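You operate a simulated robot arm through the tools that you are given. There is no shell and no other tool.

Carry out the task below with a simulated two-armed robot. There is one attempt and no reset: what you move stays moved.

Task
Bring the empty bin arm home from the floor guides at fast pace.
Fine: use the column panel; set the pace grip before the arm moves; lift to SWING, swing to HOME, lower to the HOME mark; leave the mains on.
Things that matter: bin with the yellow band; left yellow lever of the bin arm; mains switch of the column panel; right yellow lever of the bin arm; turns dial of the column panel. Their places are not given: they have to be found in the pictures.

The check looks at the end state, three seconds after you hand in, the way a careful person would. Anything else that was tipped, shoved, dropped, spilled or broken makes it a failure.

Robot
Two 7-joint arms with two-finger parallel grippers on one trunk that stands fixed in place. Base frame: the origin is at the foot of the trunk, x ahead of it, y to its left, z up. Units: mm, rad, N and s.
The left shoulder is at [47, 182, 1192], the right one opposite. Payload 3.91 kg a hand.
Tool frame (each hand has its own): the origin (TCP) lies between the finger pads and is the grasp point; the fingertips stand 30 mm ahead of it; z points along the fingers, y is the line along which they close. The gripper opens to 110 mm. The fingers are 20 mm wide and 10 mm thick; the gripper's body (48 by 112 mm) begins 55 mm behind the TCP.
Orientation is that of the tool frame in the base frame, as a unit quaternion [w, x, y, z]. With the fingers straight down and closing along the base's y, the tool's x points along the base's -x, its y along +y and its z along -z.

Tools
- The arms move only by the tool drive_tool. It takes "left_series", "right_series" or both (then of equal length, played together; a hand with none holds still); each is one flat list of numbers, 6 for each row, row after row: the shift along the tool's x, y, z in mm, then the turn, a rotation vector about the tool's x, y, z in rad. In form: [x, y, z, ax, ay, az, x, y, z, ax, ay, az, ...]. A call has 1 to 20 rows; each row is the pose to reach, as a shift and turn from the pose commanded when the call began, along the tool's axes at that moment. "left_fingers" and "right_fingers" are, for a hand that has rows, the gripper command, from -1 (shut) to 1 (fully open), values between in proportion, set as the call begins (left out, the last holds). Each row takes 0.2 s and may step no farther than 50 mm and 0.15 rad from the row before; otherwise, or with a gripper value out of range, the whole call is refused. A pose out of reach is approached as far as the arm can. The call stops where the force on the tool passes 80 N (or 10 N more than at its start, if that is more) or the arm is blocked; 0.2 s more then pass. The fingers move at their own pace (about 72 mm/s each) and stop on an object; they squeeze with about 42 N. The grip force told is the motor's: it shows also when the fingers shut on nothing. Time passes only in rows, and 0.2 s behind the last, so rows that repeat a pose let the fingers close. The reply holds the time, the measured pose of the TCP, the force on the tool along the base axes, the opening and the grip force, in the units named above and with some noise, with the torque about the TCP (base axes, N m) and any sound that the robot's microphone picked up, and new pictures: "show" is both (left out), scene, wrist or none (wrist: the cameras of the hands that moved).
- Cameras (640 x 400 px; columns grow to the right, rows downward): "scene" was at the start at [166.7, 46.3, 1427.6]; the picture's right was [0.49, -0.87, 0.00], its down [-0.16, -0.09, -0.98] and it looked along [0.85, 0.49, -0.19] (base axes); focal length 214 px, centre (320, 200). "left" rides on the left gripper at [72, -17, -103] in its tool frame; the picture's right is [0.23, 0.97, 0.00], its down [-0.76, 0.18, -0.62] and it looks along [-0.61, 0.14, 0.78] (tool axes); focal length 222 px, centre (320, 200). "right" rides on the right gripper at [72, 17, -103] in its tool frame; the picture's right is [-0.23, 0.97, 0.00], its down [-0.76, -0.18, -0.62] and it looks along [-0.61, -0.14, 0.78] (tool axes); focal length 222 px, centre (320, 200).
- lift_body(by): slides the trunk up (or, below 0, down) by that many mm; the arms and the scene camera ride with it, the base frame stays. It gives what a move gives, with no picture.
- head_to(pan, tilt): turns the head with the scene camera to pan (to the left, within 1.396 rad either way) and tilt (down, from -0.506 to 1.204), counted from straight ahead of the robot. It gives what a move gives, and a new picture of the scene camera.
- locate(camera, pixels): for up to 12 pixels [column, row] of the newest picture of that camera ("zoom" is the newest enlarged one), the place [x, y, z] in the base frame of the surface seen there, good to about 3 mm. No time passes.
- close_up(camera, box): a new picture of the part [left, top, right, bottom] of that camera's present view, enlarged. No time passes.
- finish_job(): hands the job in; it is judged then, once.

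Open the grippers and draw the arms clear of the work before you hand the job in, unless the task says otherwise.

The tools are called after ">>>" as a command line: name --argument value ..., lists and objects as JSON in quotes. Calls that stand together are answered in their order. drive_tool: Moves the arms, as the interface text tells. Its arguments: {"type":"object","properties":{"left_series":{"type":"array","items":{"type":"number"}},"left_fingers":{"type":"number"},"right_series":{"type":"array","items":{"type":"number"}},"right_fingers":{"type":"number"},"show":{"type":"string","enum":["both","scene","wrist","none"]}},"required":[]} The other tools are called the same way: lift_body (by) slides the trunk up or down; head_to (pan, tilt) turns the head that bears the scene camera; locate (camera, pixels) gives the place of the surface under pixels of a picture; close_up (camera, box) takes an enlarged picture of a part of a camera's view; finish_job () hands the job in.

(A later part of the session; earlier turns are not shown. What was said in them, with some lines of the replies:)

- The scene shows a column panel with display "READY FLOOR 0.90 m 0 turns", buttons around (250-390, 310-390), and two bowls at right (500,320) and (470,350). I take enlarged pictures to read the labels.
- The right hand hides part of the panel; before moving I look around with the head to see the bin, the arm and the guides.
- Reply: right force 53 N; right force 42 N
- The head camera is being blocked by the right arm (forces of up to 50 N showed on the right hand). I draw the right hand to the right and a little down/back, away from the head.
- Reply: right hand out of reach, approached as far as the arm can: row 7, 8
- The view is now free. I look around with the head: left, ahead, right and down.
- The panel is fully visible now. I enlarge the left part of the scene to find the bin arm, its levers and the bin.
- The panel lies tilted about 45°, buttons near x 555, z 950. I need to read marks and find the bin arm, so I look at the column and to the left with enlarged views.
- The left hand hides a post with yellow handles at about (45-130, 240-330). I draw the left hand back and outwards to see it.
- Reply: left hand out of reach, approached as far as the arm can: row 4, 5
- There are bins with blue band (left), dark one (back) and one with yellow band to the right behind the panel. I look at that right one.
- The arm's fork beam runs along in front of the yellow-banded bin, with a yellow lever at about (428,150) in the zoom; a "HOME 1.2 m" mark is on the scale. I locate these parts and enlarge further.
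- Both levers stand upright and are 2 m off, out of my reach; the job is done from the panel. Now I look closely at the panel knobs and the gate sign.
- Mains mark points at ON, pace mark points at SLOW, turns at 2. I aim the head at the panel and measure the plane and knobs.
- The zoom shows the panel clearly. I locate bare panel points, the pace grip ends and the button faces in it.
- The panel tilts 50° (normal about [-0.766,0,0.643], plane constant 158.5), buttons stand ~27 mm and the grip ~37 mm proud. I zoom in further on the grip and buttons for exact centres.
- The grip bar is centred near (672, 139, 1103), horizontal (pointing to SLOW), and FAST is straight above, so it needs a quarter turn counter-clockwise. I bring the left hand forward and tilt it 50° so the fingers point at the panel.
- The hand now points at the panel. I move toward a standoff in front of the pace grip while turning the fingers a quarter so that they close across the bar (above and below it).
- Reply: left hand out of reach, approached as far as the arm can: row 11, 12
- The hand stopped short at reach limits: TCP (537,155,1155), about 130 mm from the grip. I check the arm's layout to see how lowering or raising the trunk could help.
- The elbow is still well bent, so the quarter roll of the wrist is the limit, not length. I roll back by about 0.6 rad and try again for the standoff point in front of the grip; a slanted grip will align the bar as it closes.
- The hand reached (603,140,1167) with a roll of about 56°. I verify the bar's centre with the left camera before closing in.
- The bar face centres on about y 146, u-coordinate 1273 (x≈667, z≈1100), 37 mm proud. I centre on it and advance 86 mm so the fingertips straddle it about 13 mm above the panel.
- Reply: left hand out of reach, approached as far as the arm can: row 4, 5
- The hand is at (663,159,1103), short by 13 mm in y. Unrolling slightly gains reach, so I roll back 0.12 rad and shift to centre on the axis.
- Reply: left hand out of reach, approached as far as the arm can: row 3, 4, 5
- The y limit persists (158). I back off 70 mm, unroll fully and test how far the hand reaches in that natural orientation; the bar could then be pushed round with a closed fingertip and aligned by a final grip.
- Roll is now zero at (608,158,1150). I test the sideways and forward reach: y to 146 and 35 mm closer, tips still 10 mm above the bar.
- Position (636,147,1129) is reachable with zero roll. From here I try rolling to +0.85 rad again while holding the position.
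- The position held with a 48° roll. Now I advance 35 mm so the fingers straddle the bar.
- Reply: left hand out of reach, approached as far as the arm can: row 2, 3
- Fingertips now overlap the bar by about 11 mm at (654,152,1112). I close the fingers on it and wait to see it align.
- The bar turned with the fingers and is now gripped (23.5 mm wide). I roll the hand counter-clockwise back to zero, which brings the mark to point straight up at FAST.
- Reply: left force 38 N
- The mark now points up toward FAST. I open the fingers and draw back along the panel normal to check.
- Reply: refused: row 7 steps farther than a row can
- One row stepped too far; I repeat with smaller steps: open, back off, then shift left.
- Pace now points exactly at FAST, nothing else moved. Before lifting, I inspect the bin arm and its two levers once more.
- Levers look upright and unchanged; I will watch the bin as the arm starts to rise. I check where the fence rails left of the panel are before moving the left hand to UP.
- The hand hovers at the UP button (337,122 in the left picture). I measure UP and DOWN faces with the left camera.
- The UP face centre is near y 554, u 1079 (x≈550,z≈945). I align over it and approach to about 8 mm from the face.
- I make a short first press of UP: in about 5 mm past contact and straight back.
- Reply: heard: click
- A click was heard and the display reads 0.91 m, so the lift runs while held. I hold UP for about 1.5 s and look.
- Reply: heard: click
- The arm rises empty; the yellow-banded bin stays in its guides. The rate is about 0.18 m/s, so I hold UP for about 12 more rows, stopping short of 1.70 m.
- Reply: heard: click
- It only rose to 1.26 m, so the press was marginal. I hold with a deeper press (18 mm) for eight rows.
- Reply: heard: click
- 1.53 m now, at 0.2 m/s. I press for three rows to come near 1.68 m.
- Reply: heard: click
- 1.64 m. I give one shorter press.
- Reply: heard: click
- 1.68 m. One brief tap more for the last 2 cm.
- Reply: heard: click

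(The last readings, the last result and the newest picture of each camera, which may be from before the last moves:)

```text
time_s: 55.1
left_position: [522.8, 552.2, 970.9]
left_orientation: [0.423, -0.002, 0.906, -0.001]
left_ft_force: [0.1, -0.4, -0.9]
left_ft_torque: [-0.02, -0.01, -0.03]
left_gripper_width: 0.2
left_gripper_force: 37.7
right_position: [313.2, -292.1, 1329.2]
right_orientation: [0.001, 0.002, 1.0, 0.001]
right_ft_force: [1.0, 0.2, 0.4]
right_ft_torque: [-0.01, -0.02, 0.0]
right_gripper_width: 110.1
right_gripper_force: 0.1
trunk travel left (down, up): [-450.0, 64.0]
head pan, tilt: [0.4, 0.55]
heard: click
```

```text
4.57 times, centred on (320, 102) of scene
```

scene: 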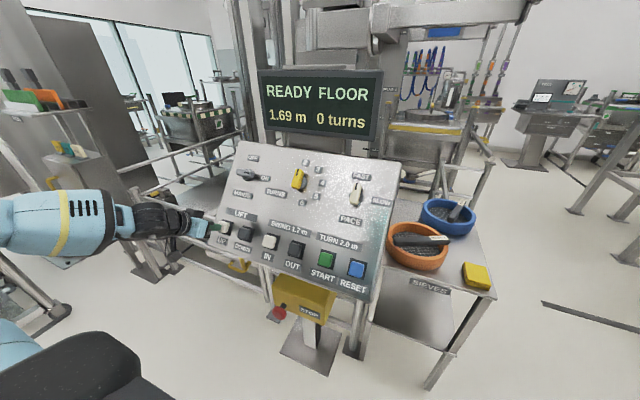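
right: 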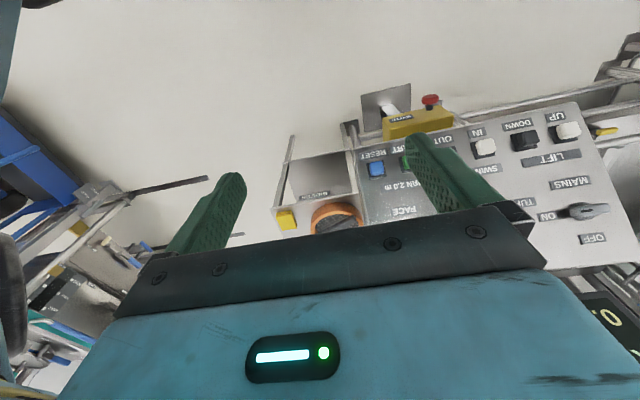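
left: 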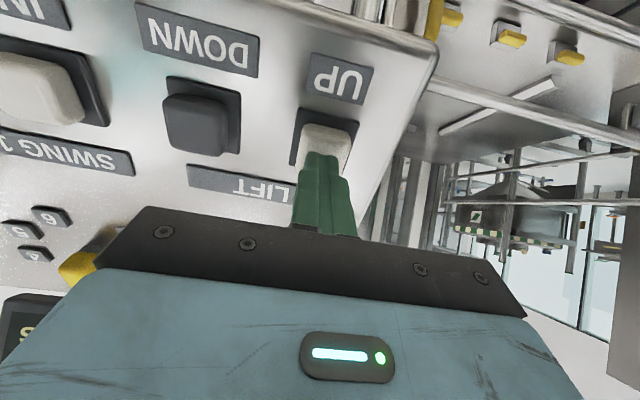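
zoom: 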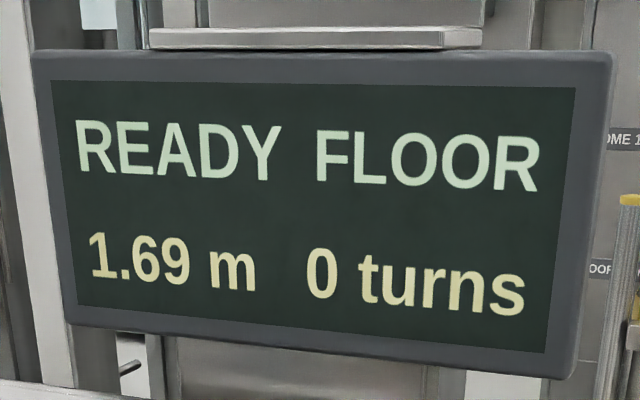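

1.69 m. One more identical tap should give 1.70.

>>> drive_tool --left_series '[0, 0, 10, 0, 0, 0, 0, 0, 17, 0, 0, 0, 0, 0, 0, 0, 0, 0]' --show "scene"

>>> close_up --camera "scene" --box '[250, 60, 390, 145]'

```text
time_s: 55.9
left_position: [522.7, 552.9, 971.1]
left_orientation: [0.423, -0.002, 0.906, 0.0]
left_ft_force: [-1.3, 0.4, 1.0]
left_ft_torque: [0.0, -0.02, 0.02]
left_gripper_width: 0.2
left_gripper_force: 37.3
right_position: [312.5, -292.1, 1329.3]
right_orientation: [0.001, 0.001, 1.0, 0.0]
right_ft_force: [-0.3, -0.2, 1.7]
right_ft_torque: [-0.02, 0.02, 0.02]
right_gripper_width: 109.9
right_gripper_force: 0.0
trunk travel left (down, up): [-450.0, 64.0]
head pan, tilt: [0.4, 0.55]
heard: click
```

scene: 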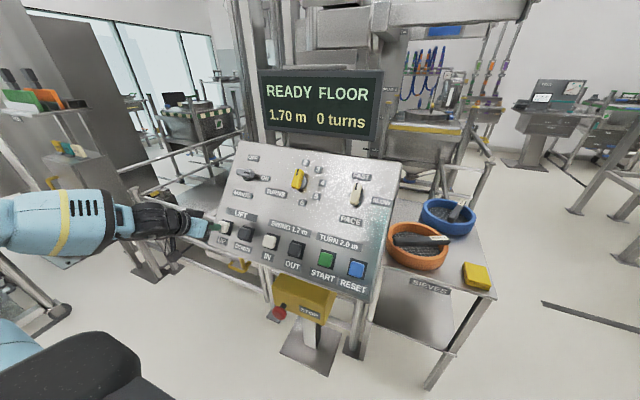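

```text
4.57 times, centred on (320, 102) of scene
```

zoom: 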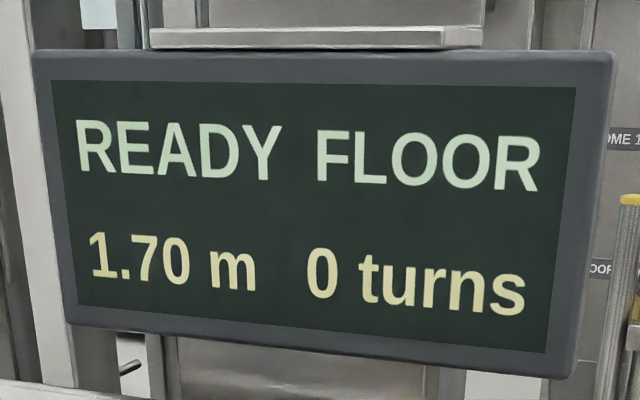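

The display reads 1.70 m. I lift the head view to see the raised arm and its surroundings before swinging.

>>> drive_tool --left_series '[0, 0, -30, 0, 0, 0, 0, 0, -50, 0, 0, 0]' --show "none"

>>> head_to --pan 0.4 --tilt 0.05

>>> close_up --camera "scene" --box '[200, 0, 600, 250]'

>>> locate --camera "scene" --pixels '[[265, 200], [300, 100], [340, 100], [380, 130], [400, 135], [450, 135], [520, 130], [350, 205], [330, 160]]'

```text
time_s: 56.5
left_position: [483.4, 551.8, 1001.9]
left_orientation: [0.423, -0.001, 0.906, 0.0]
left_ft_force: [0.0, 0.7, -0.3]
left_ft_torque: [-0.03, -0.01, -0.03]
left_gripper_width: 0.1
left_gripper_force: 38.3
right_position: [313.3, -293.9, 1328.2]
right_orientation: [0.001, 0.001, 1.0, 0.0]
right_ft_force: [0.3, -0.4, 0.1]
right_ft_torque: [-0.03, -0.02, 0.01]
right_gripper_width: 109.8
right_gripper_force: 0.0
trunk travel left (down, up): [-450.0, 64.0]
head pan, tilt: [0.4, 0.55]
```

```text
time_s: 57.4
left_position: [482.5, 552.0, 1001.9]
left_orientation: [0.423, -0.001, 0.906, 0.0]
left_ft_force: [0.3, 0.5, -0.5]
left_ft_torque: [-0.01, -0.01, 0.01]
left_gripper_width: 0.0
left_gripper_force: 37.9
right_position: [314.4, -291.5, 1329.4]
right_orientation: [0.001, 0.0, 1.0, 0.001]
right_ft_force: [0.6, 0.3, 0.2]
right_ft_torque: [0.03, -0.02, -0.02]
right_gripper_width: 109.9
right_gripper_force: 0.1
trunk travel left (down, up): [-450.0, 64.0]
head pan, tilt: [0.4, 0.051]
```

scene: 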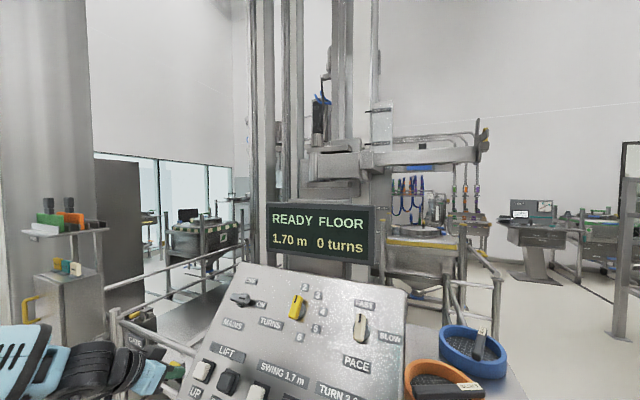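

```text
1.60 times, centred on (400, 125) of scene
```

zoom: 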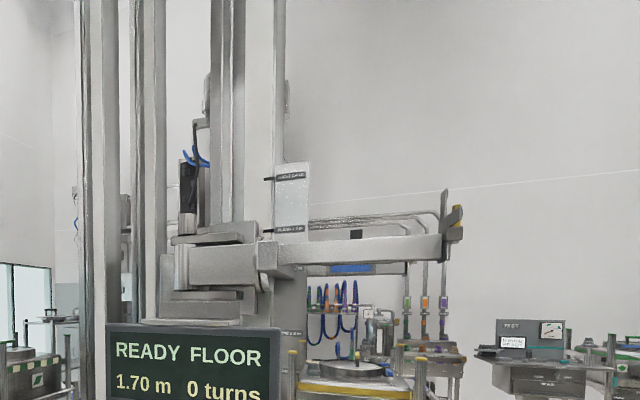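

```text
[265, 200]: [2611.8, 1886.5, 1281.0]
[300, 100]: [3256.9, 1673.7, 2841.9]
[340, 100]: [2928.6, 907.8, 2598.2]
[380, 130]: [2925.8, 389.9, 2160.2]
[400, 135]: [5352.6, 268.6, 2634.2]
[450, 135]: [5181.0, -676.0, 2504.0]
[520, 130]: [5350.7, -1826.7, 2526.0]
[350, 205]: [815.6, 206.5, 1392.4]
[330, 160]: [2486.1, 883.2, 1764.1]
```

The arm is hinged at the column and points right over the guides. I expect IN to swing it into the cell to HOME; I move over to the IN button (y≈378), keeping clear of the panel.

>>> drive_tool --left_series '[0, -40, 0, 0, 0, 0, 0, -80, 0, 0, 0, 0, 0, -120, 0, 0, 0, 0, 0, -150, 0, 0, 0, 0, 0, -172, 0, 0, 0, 0]' --show "wrist"

>>> close_up --camera "left" --box '[220, 50, 420, 200]'

```text
time_s: 58.6
left_position: [483.5, 381.9, 1002.2]
left_orientation: [0.423, -0.001, 0.906, 0.0]
left_ft_force: [-0.5, 0.4, 0.1]
left_ft_torque: [0.01, -0.01, -0.01]
left_gripper_width: 0.0
left_gripper_force: 37.6
right_position: [314.3, -292.5, 1328.7]
right_orientation: [0.001, 0.001, 1.0, 0.001]
right_ft_force: [-0.5, -0.8, 0.3]
right_ft_torque: [0.0, 0.01, 0.02]
right_gripper_width: 110.1
right_gripper_force: 0.0
trunk travel left (down, up): [-450.0, 64.0]
head pan, tilt: [0.4, 0.051]
```

left: 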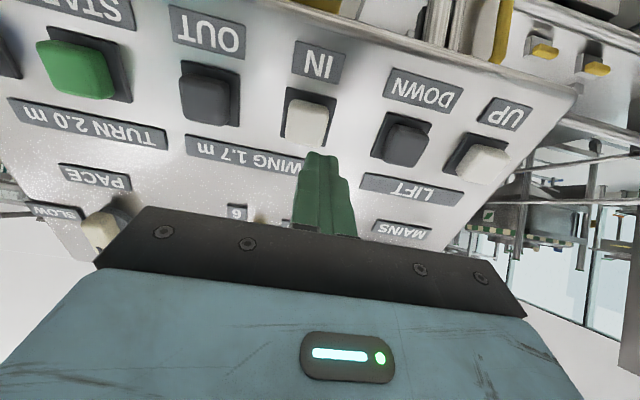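

```text
2.67 times, centred on (320, 125) of left
```

zoom: 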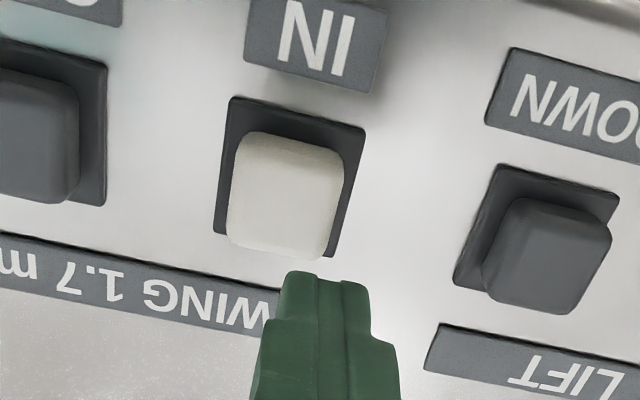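

>>> locate --camera "left" --pixels '[[307, 118], [307, 102], [307, 136], [292, 118], [322, 118], [403, 145], [207, 100], [325, 162]]'

```text
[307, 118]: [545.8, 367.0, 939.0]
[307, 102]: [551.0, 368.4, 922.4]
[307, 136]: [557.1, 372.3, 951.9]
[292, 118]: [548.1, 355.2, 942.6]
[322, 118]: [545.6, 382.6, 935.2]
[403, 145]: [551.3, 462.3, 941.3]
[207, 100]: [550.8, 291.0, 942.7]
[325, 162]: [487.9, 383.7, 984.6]
```

The IN face centres at y≈369, u≈1077. I align, approach, and press IN for about half a second, then look.

>>> drive_tool --left_series '[0, -6, 25, 0, 0, 0, 0, -12, 50, 0, 0, 0, 0, -12, 60, 0, 0, 0, 0, -12, 69, 0, 0, 0, 0, -12, 69, 0, 0, 0, 0, -12, 69, 0, 0, 0, 0, -12, 51, 0, 0, 0]' --show "scene"

```text
time_s: 60.2
left_position: [521.8, 368.3, 970.0]
left_orientation: [0.423, -0.001, 0.906, -0.001]
left_ft_force: [-0.8, -0.2, 0.3]
left_ft_torque: [0.0, -0.02, -0.03]
left_gripper_width: 0.1
left_gripper_force: 38.0
right_position: [313.3, -292.5, 1328.7]
right_orientation: [0.0, 0.001, 1.0, 0.001]
right_ft_force: [0.0, -0.4, 0.6]
right_ft_torque: [-0.01, 0.0, 0.03]
right_gripper_width: 110.0
right_gripper_force: 0.0
trunk travel left (down, up): [-450.0, 64.0]
head pan, tilt: [0.4, 0.051]
heard: click
```

scene: 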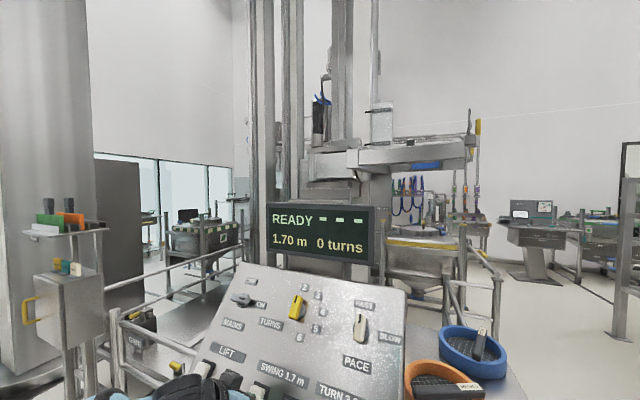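

The display shows "READY ---": the arm is swinging in. I keep holding IN for 1.2 s more and look.

>>> drive_tool --left_series '[0, 0, 10, 0, 0, 0, 0, 0, 19, 0, 0, 0, 0, 0, 19, 0, 0, 0, 0, 0, 19, 0, 0, 0, 0, 0, 19, 0, 0, 0, 0, 0, 19, 0, 0, 0, 0, 0, 19, 0, 0, 0, 0, 0, 0, 0, 0, 0]' --show "scene"

```text
time_s: 62.0
left_position: [524.5, 371.1, 970.4]
left_orientation: [0.423, -0.002, 0.906, -0.001]
left_ft_force: [0.1, -0.2, -0.4]
left_ft_torque: [0.0, -0.02, -0.03]
left_gripper_width: 0.0
left_gripper_force: 38.1
right_position: [312.6, -291.2, 1328.7]
right_orientation: [0.001, 0.001, 1.0, 0.001]
right_ft_force: [-0.1, -0.3, -0.6]
right_ft_torque: [0.01, -0.02, 0.02]
right_gripper_width: 110.0
right_gripper_force: 0.1
trunk travel left (down, up): [-450.0, 64.0]
head pan, tilt: [0.4, 0.051]
heard: click
```

scene: 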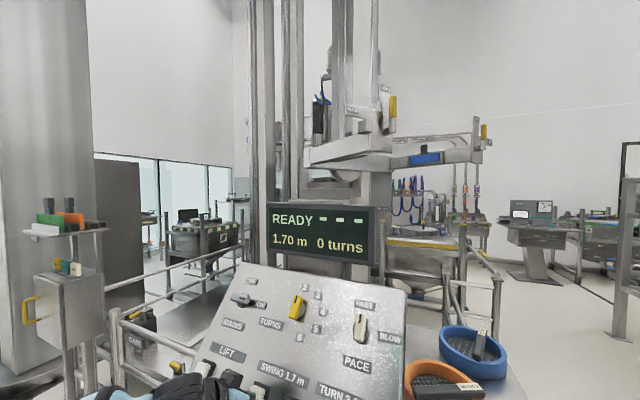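

The arm swings toward the cell front freely. I hold IN for ten more rows.

>>> drive_tool --left_series '[0, 0, 10, 0, 0, 0, 0, 0, 19, 0, 0, 0, 0, 0, 19, 0, 0, 0, 0, 0, 19, 0, 0, 0, 0, 0, 19, 0, 0, 0, 0, 0, 19, 0, 0, 0, 0, 0, 19, 0, 0, 0, 0, 0, 19, 0, 0, 0, 0, 0, 19, 0, 0, 0, 0, 0, 19, 0, 0, 0, 0, 0, 0, 0, 0, 0]' --show "scene"

```text
time_s: 64.4
left_position: [525.0, 367.8, 970.4]
left_orientation: [0.422, 0.0, 0.906, -0.003]
left_ft_force: [-1.1, 0.0, 0.5]
left_ft_torque: [0.03, -0.02, -0.03]
left_gripper_width: 0.2
left_gripper_force: 37.3
right_position: [314.4, -292.3, 1328.3]
right_orientation: [0.0, 0.001, 1.0, 0.0]
right_ft_force: [0.1, 1.4, 0.5]
right_ft_torque: [-0.02, -0.01, -0.02]
right_gripper_width: 109.9
right_gripper_force: 0.1
trunk travel left (down, up): [-450.0, 64.0]
head pan, tilt: [0.4, 0.051]
heard: click
```

scene: 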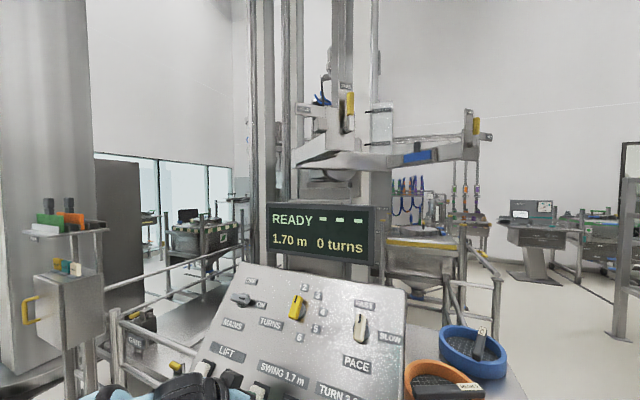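

The arm has swung about half a quarter turn. I hold IN for eight more rows and look again.

>>> drive_tool --left_series '[0, 0, 10, 0, 0, 0, 0, 0, 19, 0, 0, 0, 0, 0, 19, 0, 0, 0, 0, 0, 19, 0, 0, 0, 0, 0, 19, 0, 0, 0, 0, 0, 19, 0, 0, 0, 0, 0, 19, 0, 0, 0, 0, 0, 19, 0, 0, 0, 0, 0, 0, 0, 0, 0]' --show "scene"

```text
time_s: 66.4
left_position: [524.2, 368.1, 972.2]
left_orientation: [0.424, -0.002, 0.906, -0.001]
left_ft_force: [0.0, -0.2, 0.6]
left_ft_torque: [0.01, 0.0, -0.02]
left_gripper_width: 0.2
left_gripper_force: 37.9
right_position: [313.7, -293.1, 1328.4]
right_orientation: [0.001, 0.001, 1.0, 0.001]
right_ft_force: [-0.5, -0.1, 0.8]
right_ft_torque: [0.04, -0.06, 0.01]
right_gripper_width: 110.0
right_gripper_force: 0.0
trunk travel left (down, up): [-450.0, 64.0]
head pan, tilt: [0.4, 0.051]
heard: click
```

scene: 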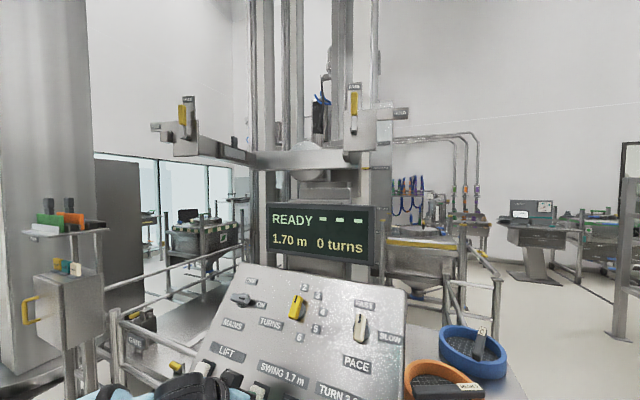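

The arm now points toward me with tine ends at (185,120) and (355,110); still no station name. I locate the ends.

>>> close_up --camera "scene" --box '[130, 60, 430, 240]'

>>> locate --camera "scene" --pixels '[[182, 120], [190, 130], [355, 110], [350, 100], [210, 150], [305, 155], [370, 155], [160, 130], [400, 113], [240, 155]]'

```text
2.13 times, centred on (280, 150) of scene
```

zoom: 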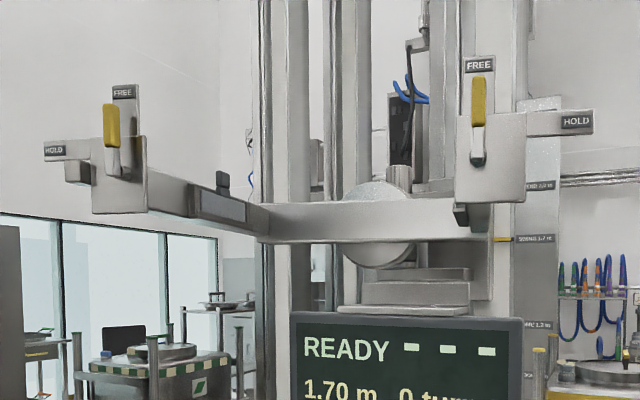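

```text
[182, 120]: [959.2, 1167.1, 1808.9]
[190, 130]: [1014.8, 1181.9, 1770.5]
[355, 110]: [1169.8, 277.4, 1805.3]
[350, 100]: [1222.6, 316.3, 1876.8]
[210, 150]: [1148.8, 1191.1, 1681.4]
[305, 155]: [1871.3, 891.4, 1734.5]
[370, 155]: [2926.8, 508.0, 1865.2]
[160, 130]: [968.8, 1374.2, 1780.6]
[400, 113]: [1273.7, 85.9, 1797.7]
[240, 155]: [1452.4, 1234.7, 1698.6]
```

Both levers stand at FREE — good. The arm points about 14° short of straight at me; I hold IN briefly in small steps and watch the display.

>>> drive_tool --left_series '[0, 0, 10, 0, 0, 0, 0, 0, 19, 0, 0, 0, 0, 0, 19, 0, 0, 0, 0, 0, 0, 0, 0, 0]' --show "scene"

>>> locate --camera "scene" --pixels '[[182, 120], [355, 110]]'

```text
time_s: 67.4
left_position: [523.6, 368.3, 971.6]
left_orientation: [0.424, 0.0, 0.906, -0.002]
left_ft_force: [0.0, 0.6, 0.7]
left_ft_torque: [0.02, 0.01, -0.02]
left_gripper_width: 0.0
left_gripper_force: 37.9
right_position: [313.1, -292.4, 1328.5]
right_orientation: [0.001, 0.001, 1.0, 0.001]
right_ft_force: [0.4, -0.6, 1.0]
right_ft_torque: [-0.03, -0.01, -0.03]
right_gripper_width: 110.2
right_gripper_force: 0.0
trunk travel left (down, up): [-450.0, 64.0]
head pan, tilt: [0.4, 0.051]
heard: click
```

scene: 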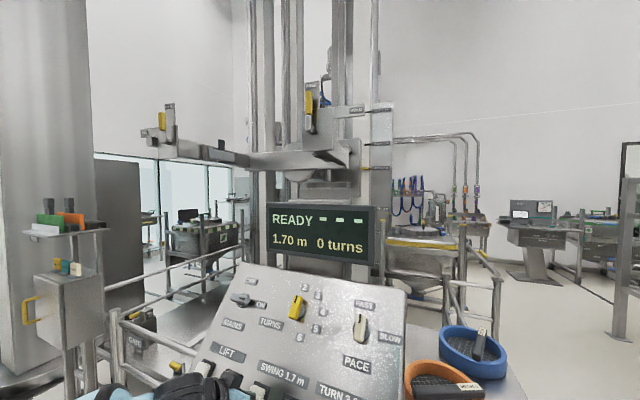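

```text
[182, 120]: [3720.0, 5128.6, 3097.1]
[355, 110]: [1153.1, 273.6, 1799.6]
```

Still swinging with "---"; the ends are now near (168,120) and (310,105). I locate them to follow the angle.

>>> locate --camera "scene" --pixels '[[162, 122], [168, 125], [308, 105], [318, 110], [210, 155], [330, 158], [305, 175]]'

>>> close_up --camera "scene" --box '[130, 60, 430, 240]'

```text
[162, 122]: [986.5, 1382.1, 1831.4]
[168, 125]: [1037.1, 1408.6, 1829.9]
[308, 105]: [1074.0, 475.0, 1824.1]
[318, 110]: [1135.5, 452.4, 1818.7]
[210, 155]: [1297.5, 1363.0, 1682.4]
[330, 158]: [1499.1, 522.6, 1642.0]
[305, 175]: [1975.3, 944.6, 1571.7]
```

```text
2.13 times, centred on (280, 150) of scene
```

zoom: 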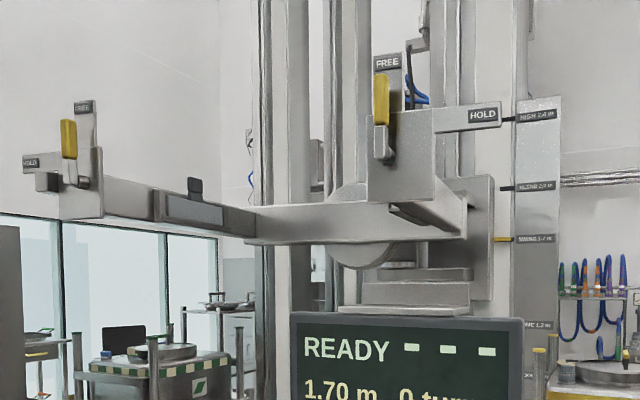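

About 6° remain to straight. I give a shorter tap.

>>> drive_tool --left_series '[0, 0, 10, 0, 0, 0, 0, 0, 19, 0, 0, 0, 0, 0, 0, 0, 0, 0]' --show "scene"

>>> close_up --camera "scene" --box '[110, 60, 430, 260]'

```text
time_s: 68.2
left_position: [523.5, 368.3, 971.7]
left_orientation: [0.422, -0.002, 0.907, 0.0]
left_ft_force: [0.3, -0.2, 0.4]
left_ft_torque: [-0.01, -0.02, -0.04]
left_gripper_width: 0.0
left_gripper_force: 37.7
right_position: [313.2, -292.3, 1329.4]
right_orientation: [0.0, 0.001, 1.0, 0.001]
right_ft_force: [0.4, -0.5, 0.5]
right_ft_torque: [-0.05, 0.02, 0.01]
right_gripper_width: 110.0
right_gripper_force: 0.0
trunk travel left (down, up): [-450.0, 64.0]
head pan, tilt: [0.4, 0.051]
heard: click
```

scene: 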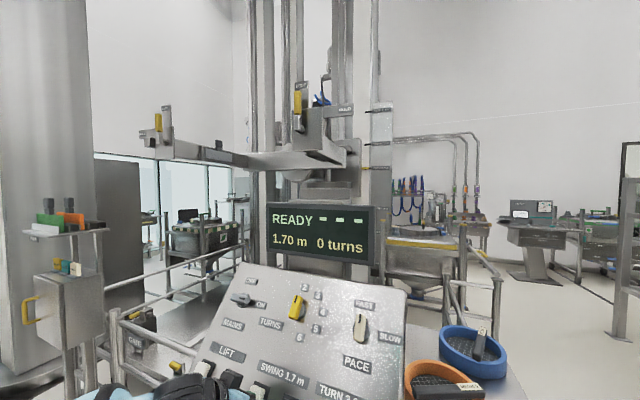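

```text
2.00 times, centred on (270, 160) of scene
```

zoom: 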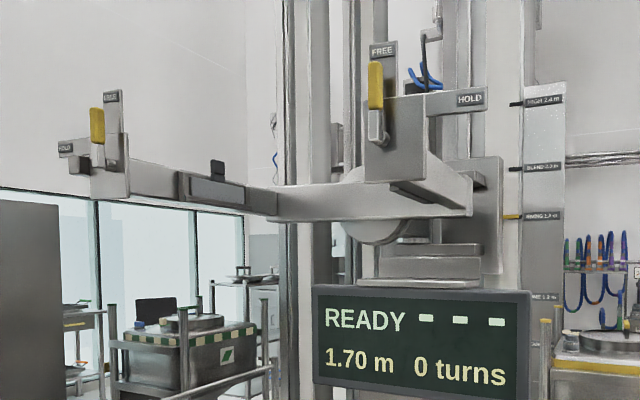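

Only a couple of degrees; still "---". I tap again a little longer.

>>> drive_tool --left_series '[0, 0, 10, 0, 0, 0, 0, 0, 19, 0, 0, 0, 0, 0, 17, 0, 0, 0, 0, 0, 0, 0, 0, 0]' --show "scene"

>>> close_up --camera "scene" --box '[110, 60, 430, 260]'

```text
time_s: 69.2
left_position: [523.7, 368.1, 971.4]
left_orientation: [0.424, -0.002, 0.906, 0.0]
left_ft_force: [-0.6, 0.2, 0.8]
left_ft_torque: [0.02, 0.04, -0.01]
left_gripper_width: 0.1
left_gripper_force: 37.4
right_position: [313.5, -293.1, 1327.5]
right_orientation: [0.002, 0.0, 1.0, 0.001]
right_ft_force: [-0.6, 0.7, 0.2]
right_ft_torque: [0.01, -0.02, -0.03]
right_gripper_width: 110.1
right_gripper_force: 0.0
trunk travel left (down, up): [-450.0, 64.0]
head pan, tilt: [0.4, 0.051]
heard: click
```

scene: 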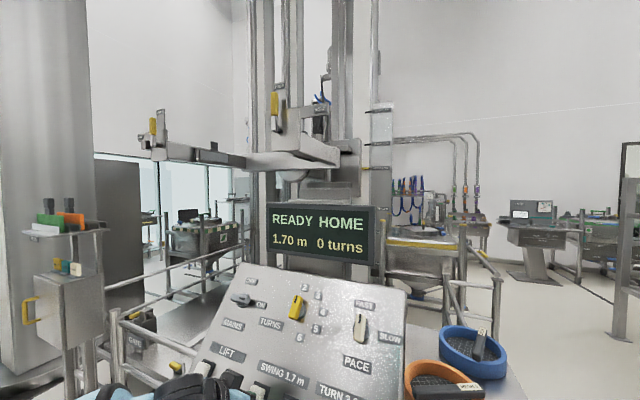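

```text
2.00 times, centred on (270, 160) of scene
```

zoom: 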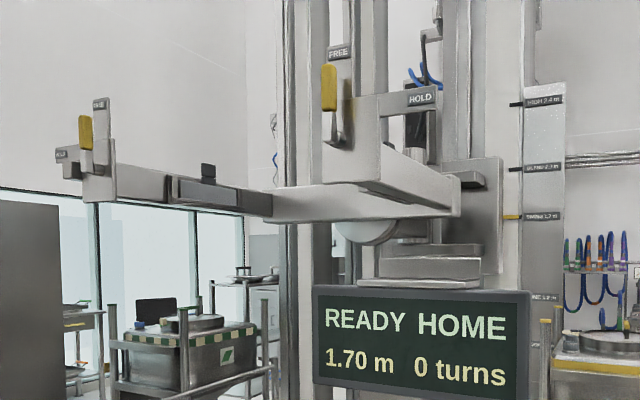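

The display reads "READY HOME". I measure the tine ends to see how centred the swing is.

>>> locate --camera "scene" --pixels '[[152, 126], [158, 130], [275, 102], [285, 125], [292, 120], [190, 155], [320, 155]]'

>>> close_up --camera "scene" --box '[360, 90, 420, 280]'

```text
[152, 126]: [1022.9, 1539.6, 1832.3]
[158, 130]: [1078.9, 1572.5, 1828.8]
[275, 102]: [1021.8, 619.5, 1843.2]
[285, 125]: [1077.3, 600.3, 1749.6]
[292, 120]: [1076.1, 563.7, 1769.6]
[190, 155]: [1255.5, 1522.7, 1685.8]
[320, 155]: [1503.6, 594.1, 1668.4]
```

```text
2.11 times, centred on (390, 185) of scene
```

zoom: 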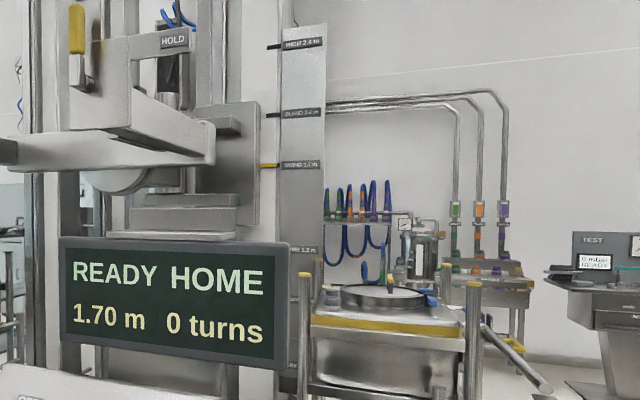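

The levers sit at equal x (1023 and 1022), so the arm is squarely home. Now I go back off IN, move to DOWN (y≈462) and hover.

>>> drive_tool --left_series '[0, 0, -40, 0, 0, 0, 0, 35, -45, 0, 0, 0, 0, 70, -45, 0, 0, 0, 0, 94, -45, 0, 0, 0]' --show "wrist"

>>> close_up --camera "left" --box '[220, 50, 420, 200]'

>>> locate --camera "left" --pixels '[[310, 122], [295, 122], [325, 122], [310, 105], [310, 138]]'

```text
time_s: 70.2
left_position: [490.4, 462.5, 998.5]
left_orientation: [0.422, -0.001, 0.906, -0.001]
left_ft_force: [-0.4, -0.5, -0.4]
left_ft_torque: [-0.02, -0.03, -0.04]
left_gripper_width: 0.0
left_gripper_force: 37.6
right_position: [313.6, -291.7, 1328.9]
right_orientation: [0.0, 0.001, 1.0, 0.002]
right_ft_force: [-0.8, -0.5, -0.5]
right_ft_torque: [0.0, -0.02, 0.02]
right_gripper_width: 109.9
right_gripper_force: 0.1
trunk travel left (down, up): [-450.0, 64.0]
head pan, tilt: [0.4, 0.051]
```

left: 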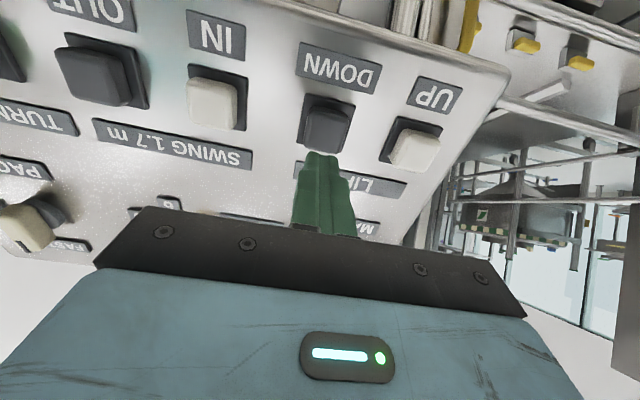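

```text
2.67 times, centred on (320, 125) of left
```

zoom: 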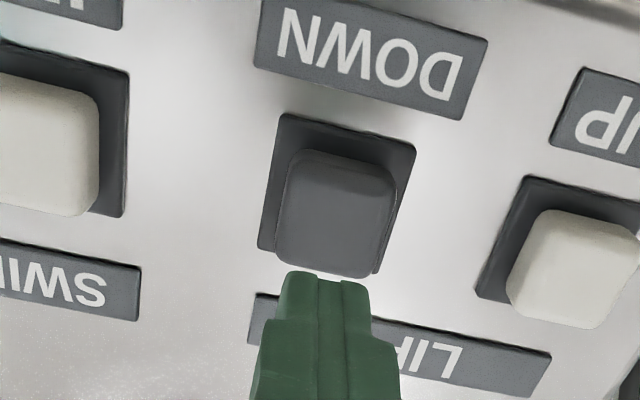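

```text
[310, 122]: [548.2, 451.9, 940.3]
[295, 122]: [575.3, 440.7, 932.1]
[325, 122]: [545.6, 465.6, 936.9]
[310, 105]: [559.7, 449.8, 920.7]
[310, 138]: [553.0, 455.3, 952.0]
```

DOWN's centre is at y≈465, so I'm aligned. I first press DOWN for three rows and check that it lowers freely.

>>> drive_tool --left_series '[0, 2, 25, 0, 0, 0, 0, 2, 43, 0, 0, 0, 0, 2, 53, 0, 0, 0, 0, 2, 62, 0, 0, 0, 0, 2, 62, 0, 0, 0, 0, 2, 62, 0, 0, 0, 0, 2, 43, 0, 0, 0]' --show "scene"

>>> close_up --camera "scene" --box '[110, 60, 430, 260]'

```text
time_s: 71.8
left_position: [521.6, 462.4, 971.7]
left_orientation: [0.424, -0.001, 0.906, -0.001]
left_ft_force: [0.5, 0.0, 1.3]
left_ft_torque: [0.01, 0.01, 0.01]
left_gripper_width: 0.1
left_gripper_force: 38.2
right_position: [314.5, -291.2, 1328.6]
right_orientation: [0.001, 0.002, 1.0, 0.001]
right_ft_force: [-0.8, -0.1, 1.0]
right_ft_torque: [0.02, 0.0, 0.0]
right_gripper_width: 110.2
right_gripper_force: 0.0
trunk travel left (down, up): [-450.0, 64.0]
head pan, tilt: [0.4, 0.051]
heard: click
```

scene: 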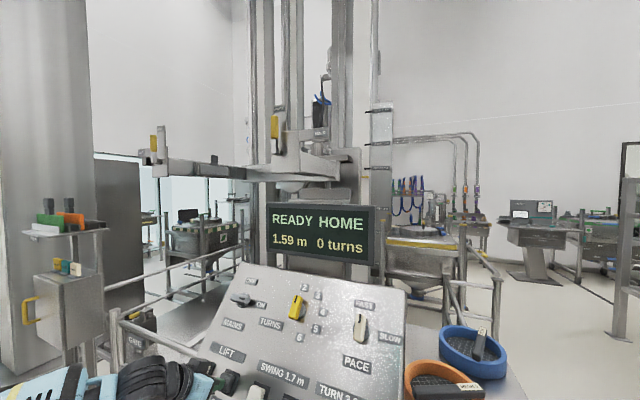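

```text
2.00 times, centred on (270, 160) of scene
```

zoom: 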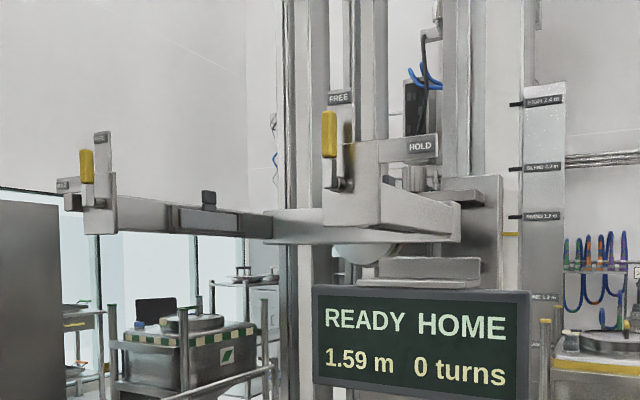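

1.59 m and lowering freely at HOME. I hold DOWN for six rows.

>>> drive_tool --left_series '[0, 0, 10, 0, 0, 0, 0, 0, 19, 0, 0, 0, 0, 0, 19, 0, 0, 0, 0, 0, 19, 0, 0, 0, 0, 0, 19, 0, 0, 0, 0, 0, 19, 0, 0, 0, 0, 0, 19, 0, 0, 0, 0, 0, 0, 0, 0, 0]' --show "scene"

>>> close_up --camera "scene" --box '[110, 60, 430, 260]'

```text
time_s: 73.6
left_position: [522.8, 465.3, 971.3]
left_orientation: [0.422, -0.001, 0.907, -0.001]
left_ft_force: [0.1, 0.0, 0.7]
left_ft_torque: [-0.01, 0.0, 0.04]
left_gripper_width: 0.0
left_gripper_force: 37.9
right_position: [313.4, -293.6, 1328.6]
right_orientation: [0.0, 0.001, 1.0, 0.001]
right_ft_force: [0.1, -0.8, -0.8]
right_ft_torque: [0.01, -0.05, -0.01]
right_gripper_width: 110.0
right_gripper_force: 0.1
trunk travel left (down, up): [-450.0, 64.0]
head pan, tilt: [0.4, 0.051]
heard: click
```

scene: 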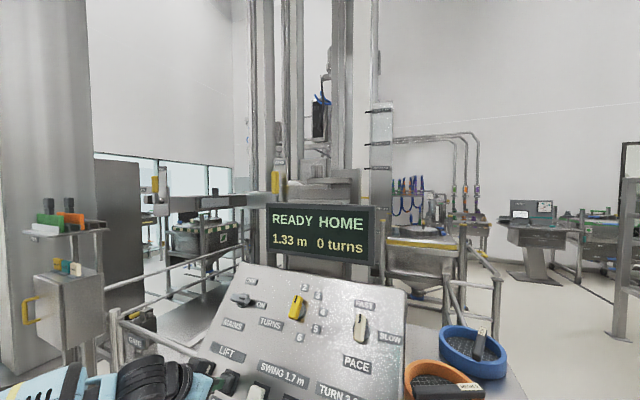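

```text
2.00 times, centred on (270, 160) of scene
```

zoom: 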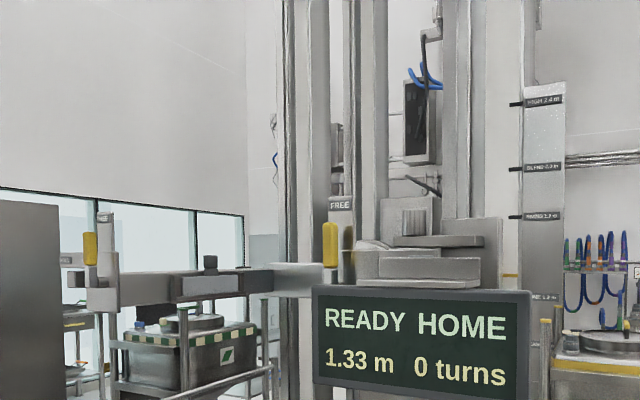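

1.33 m. Three more rows should bring it to about 1.22 m.

>>> drive_tool --left_series '[0, 0, 10, 0, 0, 0, 0, 0, 19, 0, 0, 0, 0, 0, 19, 0, 0, 0, 0, 0, 18, 0, 0, 0, 0, 0, 0, 0, 0, 0]' --show "scene"

>>> close_up --camera "scene" --box '[250, 190, 410, 290]'

```text
time_s: 74.8
left_position: [520.9, 463.9, 970.2]
left_orientation: [0.423, -0.001, 0.906, -0.001]
left_ft_force: [0.9, 0.3, -0.3]
left_ft_torque: [0.04, -0.01, 0.0]
left_gripper_width: 0.0
left_gripper_force: 37.6
right_position: [312.7, -292.7, 1328.8]
right_orientation: [0.001, 0.0, 1.0, 0.001]
right_ft_force: [-0.2, 0.1, -0.3]
right_ft_torque: [0.01, -0.03, 0.0]
right_gripper_width: 110.2
right_gripper_force: 0.0
trunk travel left (down, up): [-450.0, 64.0]
head pan, tilt: [0.4, 0.051]
heard: click
```

scene: 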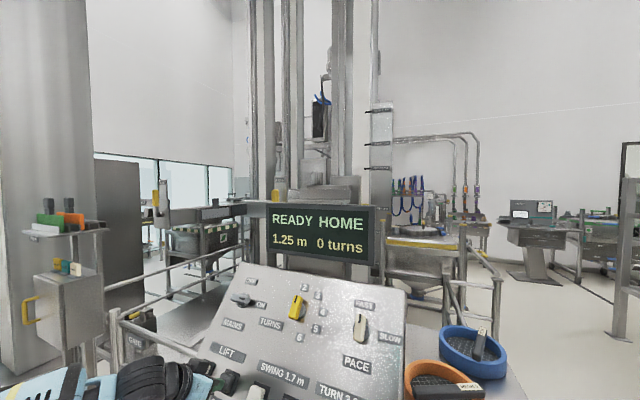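

```text
4.00 times, centred on (330, 240) of scene
```

zoom: 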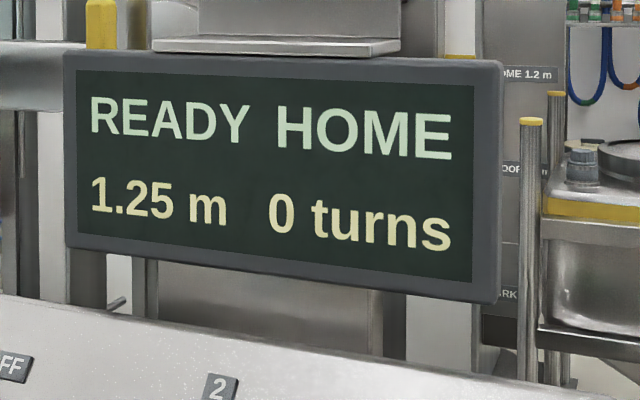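

1.25 m. A shorter press of the kind that gave 4 cm before.

>>> drive_tool --left_series '[0, 0, 10, 0, 0, 0, 0, 0, 18, 0, 0, 0, 0, 0, 16, 0, 0, 0, 0, 0, 0, 0, 0, 0]' --show "scene"

>>> close_up --camera "scene" --box '[250, 190, 410, 290]'

```text
time_s: 75.8
left_position: [521.6, 463.8, 971.0]
left_orientation: [0.423, -0.001, 0.906, -0.002]
left_ft_force: [-0.5, -0.3, 0.9]
left_ft_torque: [-0.01, 0.0, 0.01]
left_gripper_width: 0.1
left_gripper_force: 38.4
right_position: [313.4, -292.3, 1328.7]
right_orientation: [0.001, 0.001, 1.0, 0.001]
right_ft_force: [0.3, -0.1, 0.2]
right_ft_torque: [0.01, 0.03, 0.0]
right_gripper_width: 110.1
right_gripper_force: 0.0
trunk travel left (down, up): [-450.0, 64.0]
head pan, tilt: [0.4, 0.051]
heard: click
```

scene: 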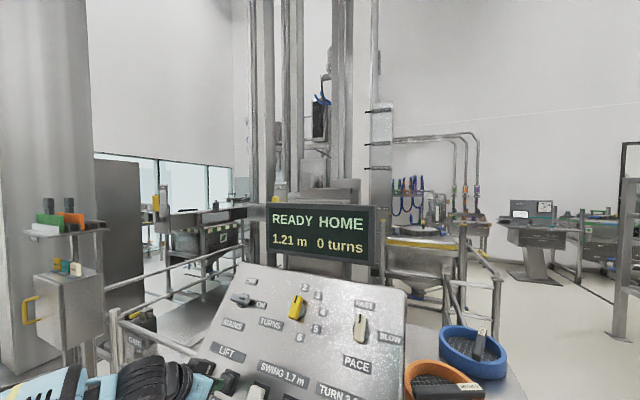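

```text
4.00 times, centred on (330, 240) of scene
```

zoom: 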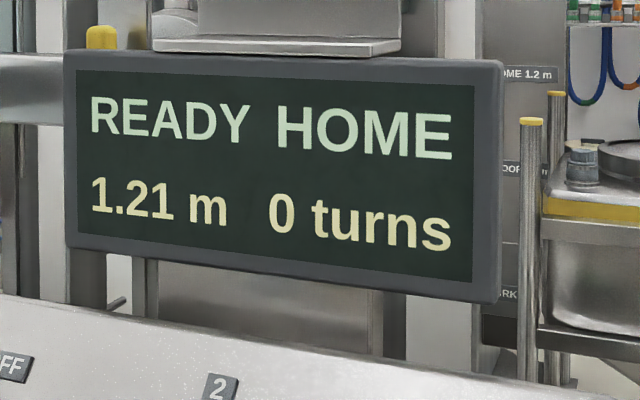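

1.21 m. One last brief tap of DOWN for the final centimetre.

>>> drive_tool --left_series '[0, 0, 10, 0, 0, 0, 0, 0, 17, 0, 0, 0, 0, 0, 0, 0, 0, 0]' --show "scene"

>>> close_up --camera "scene" --box '[250, 190, 410, 290]'

```text
time_s: 76.6
left_position: [521.7, 463.1, 971.4]
left_orientation: [0.422, -0.002, 0.907, -0.001]
left_ft_force: [-0.3, 0.0, 0.8]
left_ft_torque: [0.01, 0.0, -0.02]
left_gripper_width: 0.0
left_gripper_force: 37.5
right_position: [312.7, -293.0, 1330.0]
right_orientation: [0.001, 0.0, 1.0, 0.002]
right_ft_force: [0.0, 0.4, -0.7]
right_ft_torque: [0.0, -0.03, -0.03]
right_gripper_width: 110.1
right_gripper_force: 0.0
trunk travel left (down, up): [-450.0, 64.0]
head pan, tilt: [0.4, 0.051]
heard: click
```

scene: 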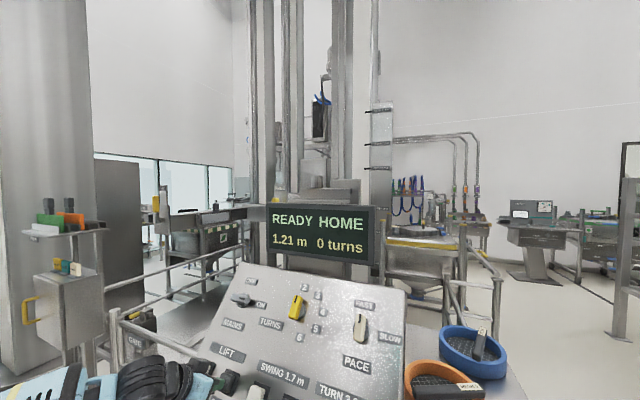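

```text
4.00 times, centred on (330, 240) of scene
```

zoom: 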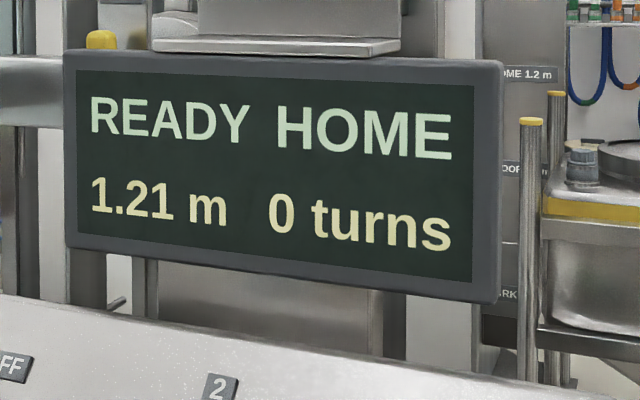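

It still rounds to 1.21 m. One more identical brief tap.

>>> drive_tool --left_series '[0, 0, 10, 0, 0, 0, 0, 0, 17, 0, 0, 0, 0, 0, 0, 0, 0, 0]' --show "scene"

>>> close_up --camera "scene" --box '[250, 190, 410, 290]'

```text
time_s: 77.4
left_position: [521.8, 462.1, 972.4]
left_orientation: [0.422, -0.002, 0.907, -0.001]
left_ft_force: [-0.7, -0.4, 0.5]
left_ft_torque: [-0.03, -0.03, 0.0]
left_gripper_width: 0.0
left_gripper_force: 37.3
right_position: [312.6, -291.4, 1328.7]
right_orientation: [0.0, 0.0, 1.0, 0.0]
right_ft_force: [0.1, -0.2, -0.2]
right_ft_torque: [0.02, -0.03, -0.01]
right_gripper_width: 110.1
right_gripper_force: 0.0
trunk travel left (down, up): [-450.0, 64.0]
head pan, tilt: [0.4, 0.051]
heard: click
```

scene: 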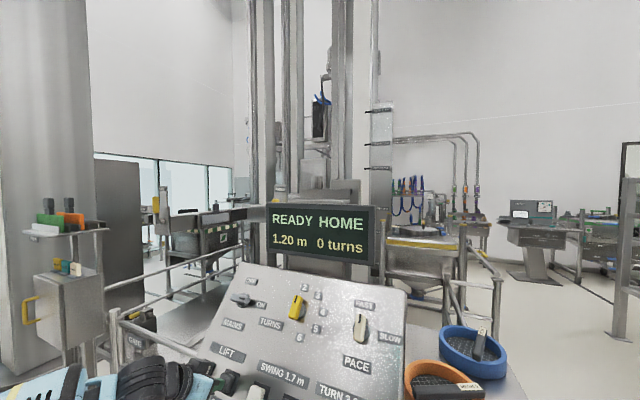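

```text
4.00 times, centred on (330, 240) of scene
```

zoom: 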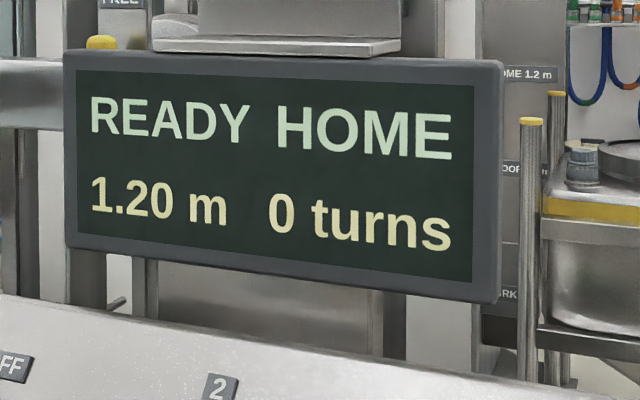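

The display reads READY HOME, 1.20 m. I draw the left hand straight back from the panel.

>>> drive_tool --left_series '[0, 0, -40, 0, 0, 0, 0, 0, -80, 0, 0, 0, 0, 0, -120, 0, 0, 0, 0, 0, -160, 0, 0, 0, -40, 0, -190, 0, 0, 0, -80, 0, -210, 0, 0, 0]' --show "none"

>>> drive_tool --left_series '[0, 0, 0, 0, 0, 0, 0, 0, 0, 0, 0, 0, 0, 0, 0, 0, 0, 0, 0, 0, 0, 0, 0, 0, 0, 0, 0, 0, 0, 0]' --left_fingers 1 --show "none"

>>> head_to --pan 0.4 --tilt 0.4

>>> close_up --camera "scene" --box '[200, 90, 440, 340]'

```text
time_s: 78.8
left_position: [410.1, 468.9, 1165.9]
left_orientation: [0.431, -0.006, 0.902, 0.008]
left_ft_force: [0.1, 0.0, 0.7]
left_ft_torque: [-0.02, -0.01, 0.01]
left_gripper_width: 0.2
left_gripper_force: 37.7
left hand out of reach, approached as far as the arm can: row 6
right_position: [314.4, -292.6, 1328.3]
right_orientation: [0.001, 0.001, 1.0, 0.002]
right_ft_force: [0.4, 0.3, 0.2]
right_ft_torque: [-0.02, -0.05, 0.01]
right_gripper_width: 109.9
right_gripper_force: 0.1
trunk travel left (down, up): [-450.0, 64.0]
head pan, tilt: [0.4, 0.051]
```

```text
time_s: 80.0
left_position: [410.9, 469.0, 1166.1]
left_orientation: [0.43, -0.007, 0.903, 0.008]
left_ft_force: [-0.2, -0.2, 0.4]
left_ft_torque: [-0.03, 0.03, -0.01]
left_gripper_width: 109.9
left_gripper_force: 0.1
right_position: [313.0, -292.6, 1328.2]
right_orientation: [0.0, 0.001, 1.0, 0.001]
right_ft_force: [0.1, -0.2, 0.2]
right_ft_torque: [0.01, -0.02, -0.03]
right_gripper_width: 110.1
right_gripper_force: 0.1
trunk travel left (down, up): [-450.0, 64.0]
head pan, tilt: [0.4, 0.051]
```

```text
time_s: 80.8
left_position: [410.0, 468.3, 1166.2]
left_orientation: [0.431, -0.008, 0.902, 0.008]
left_ft_force: [-0.1, -0.6, 1.0]
left_ft_torque: [0.0, 0.05, 0.02]
left_gripper_width: 110.2
left_gripper_force: 0.1
right_position: [314.2, -292.8, 1328.5]
right_orientation: [0.0, 0.001, 1.0, 0.001]
right_ft_force: [-0.6, -0.6, -0.4]
right_ft_torque: [0.01, 0.03, -0.01]
right_gripper_width: 110.0
right_gripper_force: 0.0
trunk travel left (down, up): [-450.0, 64.0]
head pan, tilt: [0.4, 0.4]
```

scene: 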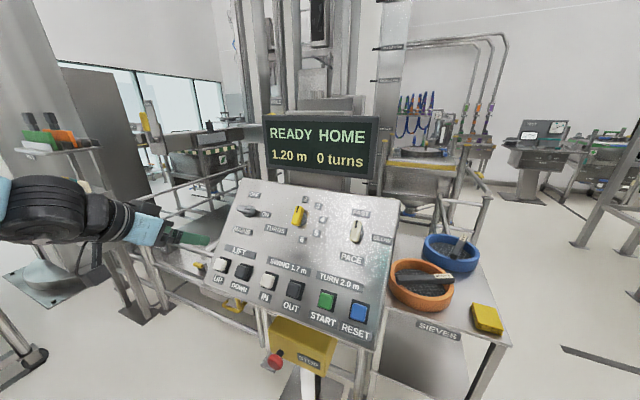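

```text
1.60 times, centred on (320, 215) of scene
```

zoom: 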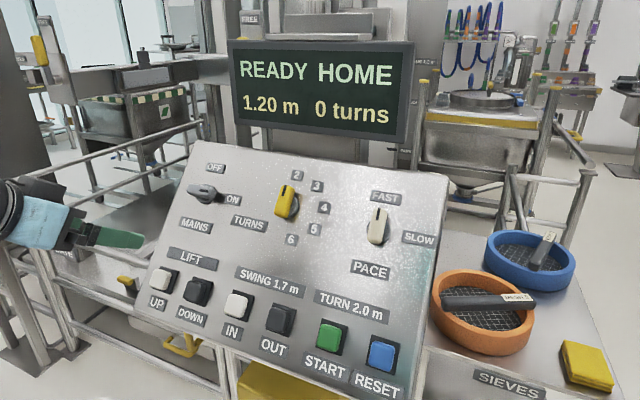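

The panel shows mains ON, turns untouched at 2, pace FAST, arm at HOME 1.20 m, and the yellow-banded bin still in its guides. I bring the left hand back to its upright rest pose, well clear of the panel.

>>> drive_tool --left_series '[-1.6, -16, -30, 0, 0.12, 0, -3.3, -33, -61, 0, 0.24, 0, -5, -50, -92, 0, 0.37, 0, -6.6, -67, -123, 0, 0.5, 0, -8.3, -84, -153, 0, 0.62, 0, -10, -101, -184, 0, 0.75, 0, -11.6, -118, -215, 0, 0.87, 0]' --show "scene"

>>> close_up --camera "scene" --box '[140, 60, 500, 300]'

```text
time_s: 82.5
left_position: [256.0, 343.7, 1315.1]
left_orientation: [0.0, 0.0, 1.0, -0.001]
left_ft_force: [-0.5, -0.3, 0.2]
left_ft_torque: [-0.01, 0.0, 0.02]
left_gripper_width: 109.7
left_gripper_force: 0.0
right_position: [314.9, -292.1, 1327.5]
right_orientation: [0.0, 0.002, 1.0, 0.001]
right_ft_force: [-0.3, -0.1, -0.1]
right_ft_torque: [0.03, 0.0, -0.01]
right_gripper_width: 110.1
right_gripper_force: 0.1
trunk travel left (down, up): [-450.0, 64.0]
head pan, tilt: [0.4, 0.4]
```

scene: 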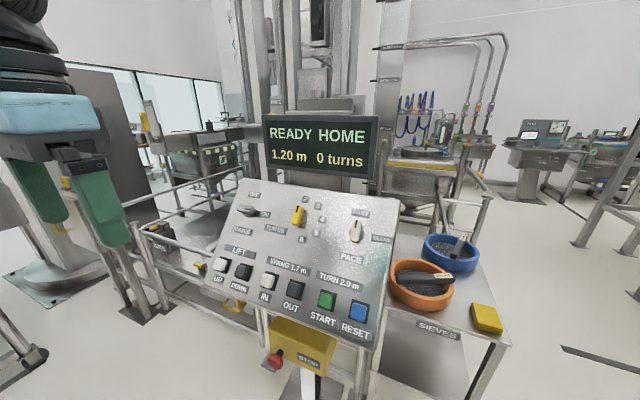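

```text
1.67 times, centred on (320, 180) of scene
```

zoom: 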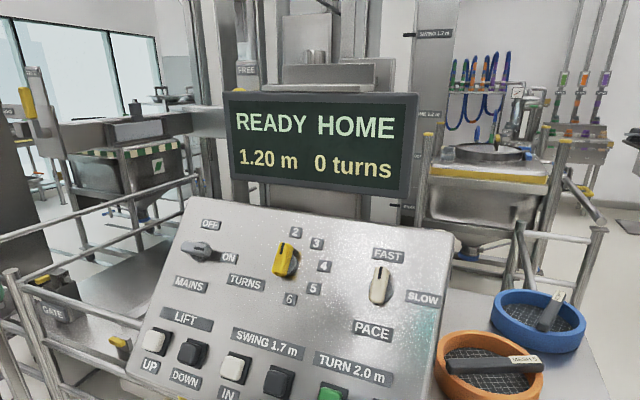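

The final state is right: READY HOME, 1.20 m, 0 turns, pace FAST, mains ON, the bin in its guides, the levers at FREE, and both hands open and clear. I hand the job in.

>>> finish_job

```text
The job is handed in.
```

The empty bin arm is home: the column display reads "READY HOME", 1.20 m, 0 turns, and I have handed the job in.

- **Pace:** I turned the pace grip from SLOW to FAST before the arm moved.
- **Lift:** I held UP until the display read 1.70 m, the SWING height.
- **Swing:** I held IN until the display changed from FLOOR to HOME. The two yellow levers then measured at the same distance from the robot, so the arm sits square.
- **Lower:** I held DOWN to the HOME mark at 1.20 m.
- **Left alone:** The mains are still on, the turns dial still points at 2, and both yellow levers stand at FREE. The bin with the yellow band stayed in its floor guides throughout.

At the very start, turning the head pressed it against the robot's own right arm, with up to about 50 N on the right hand. I moved that arm aside and saw no damage. Both grippers are open and clear of the panel.
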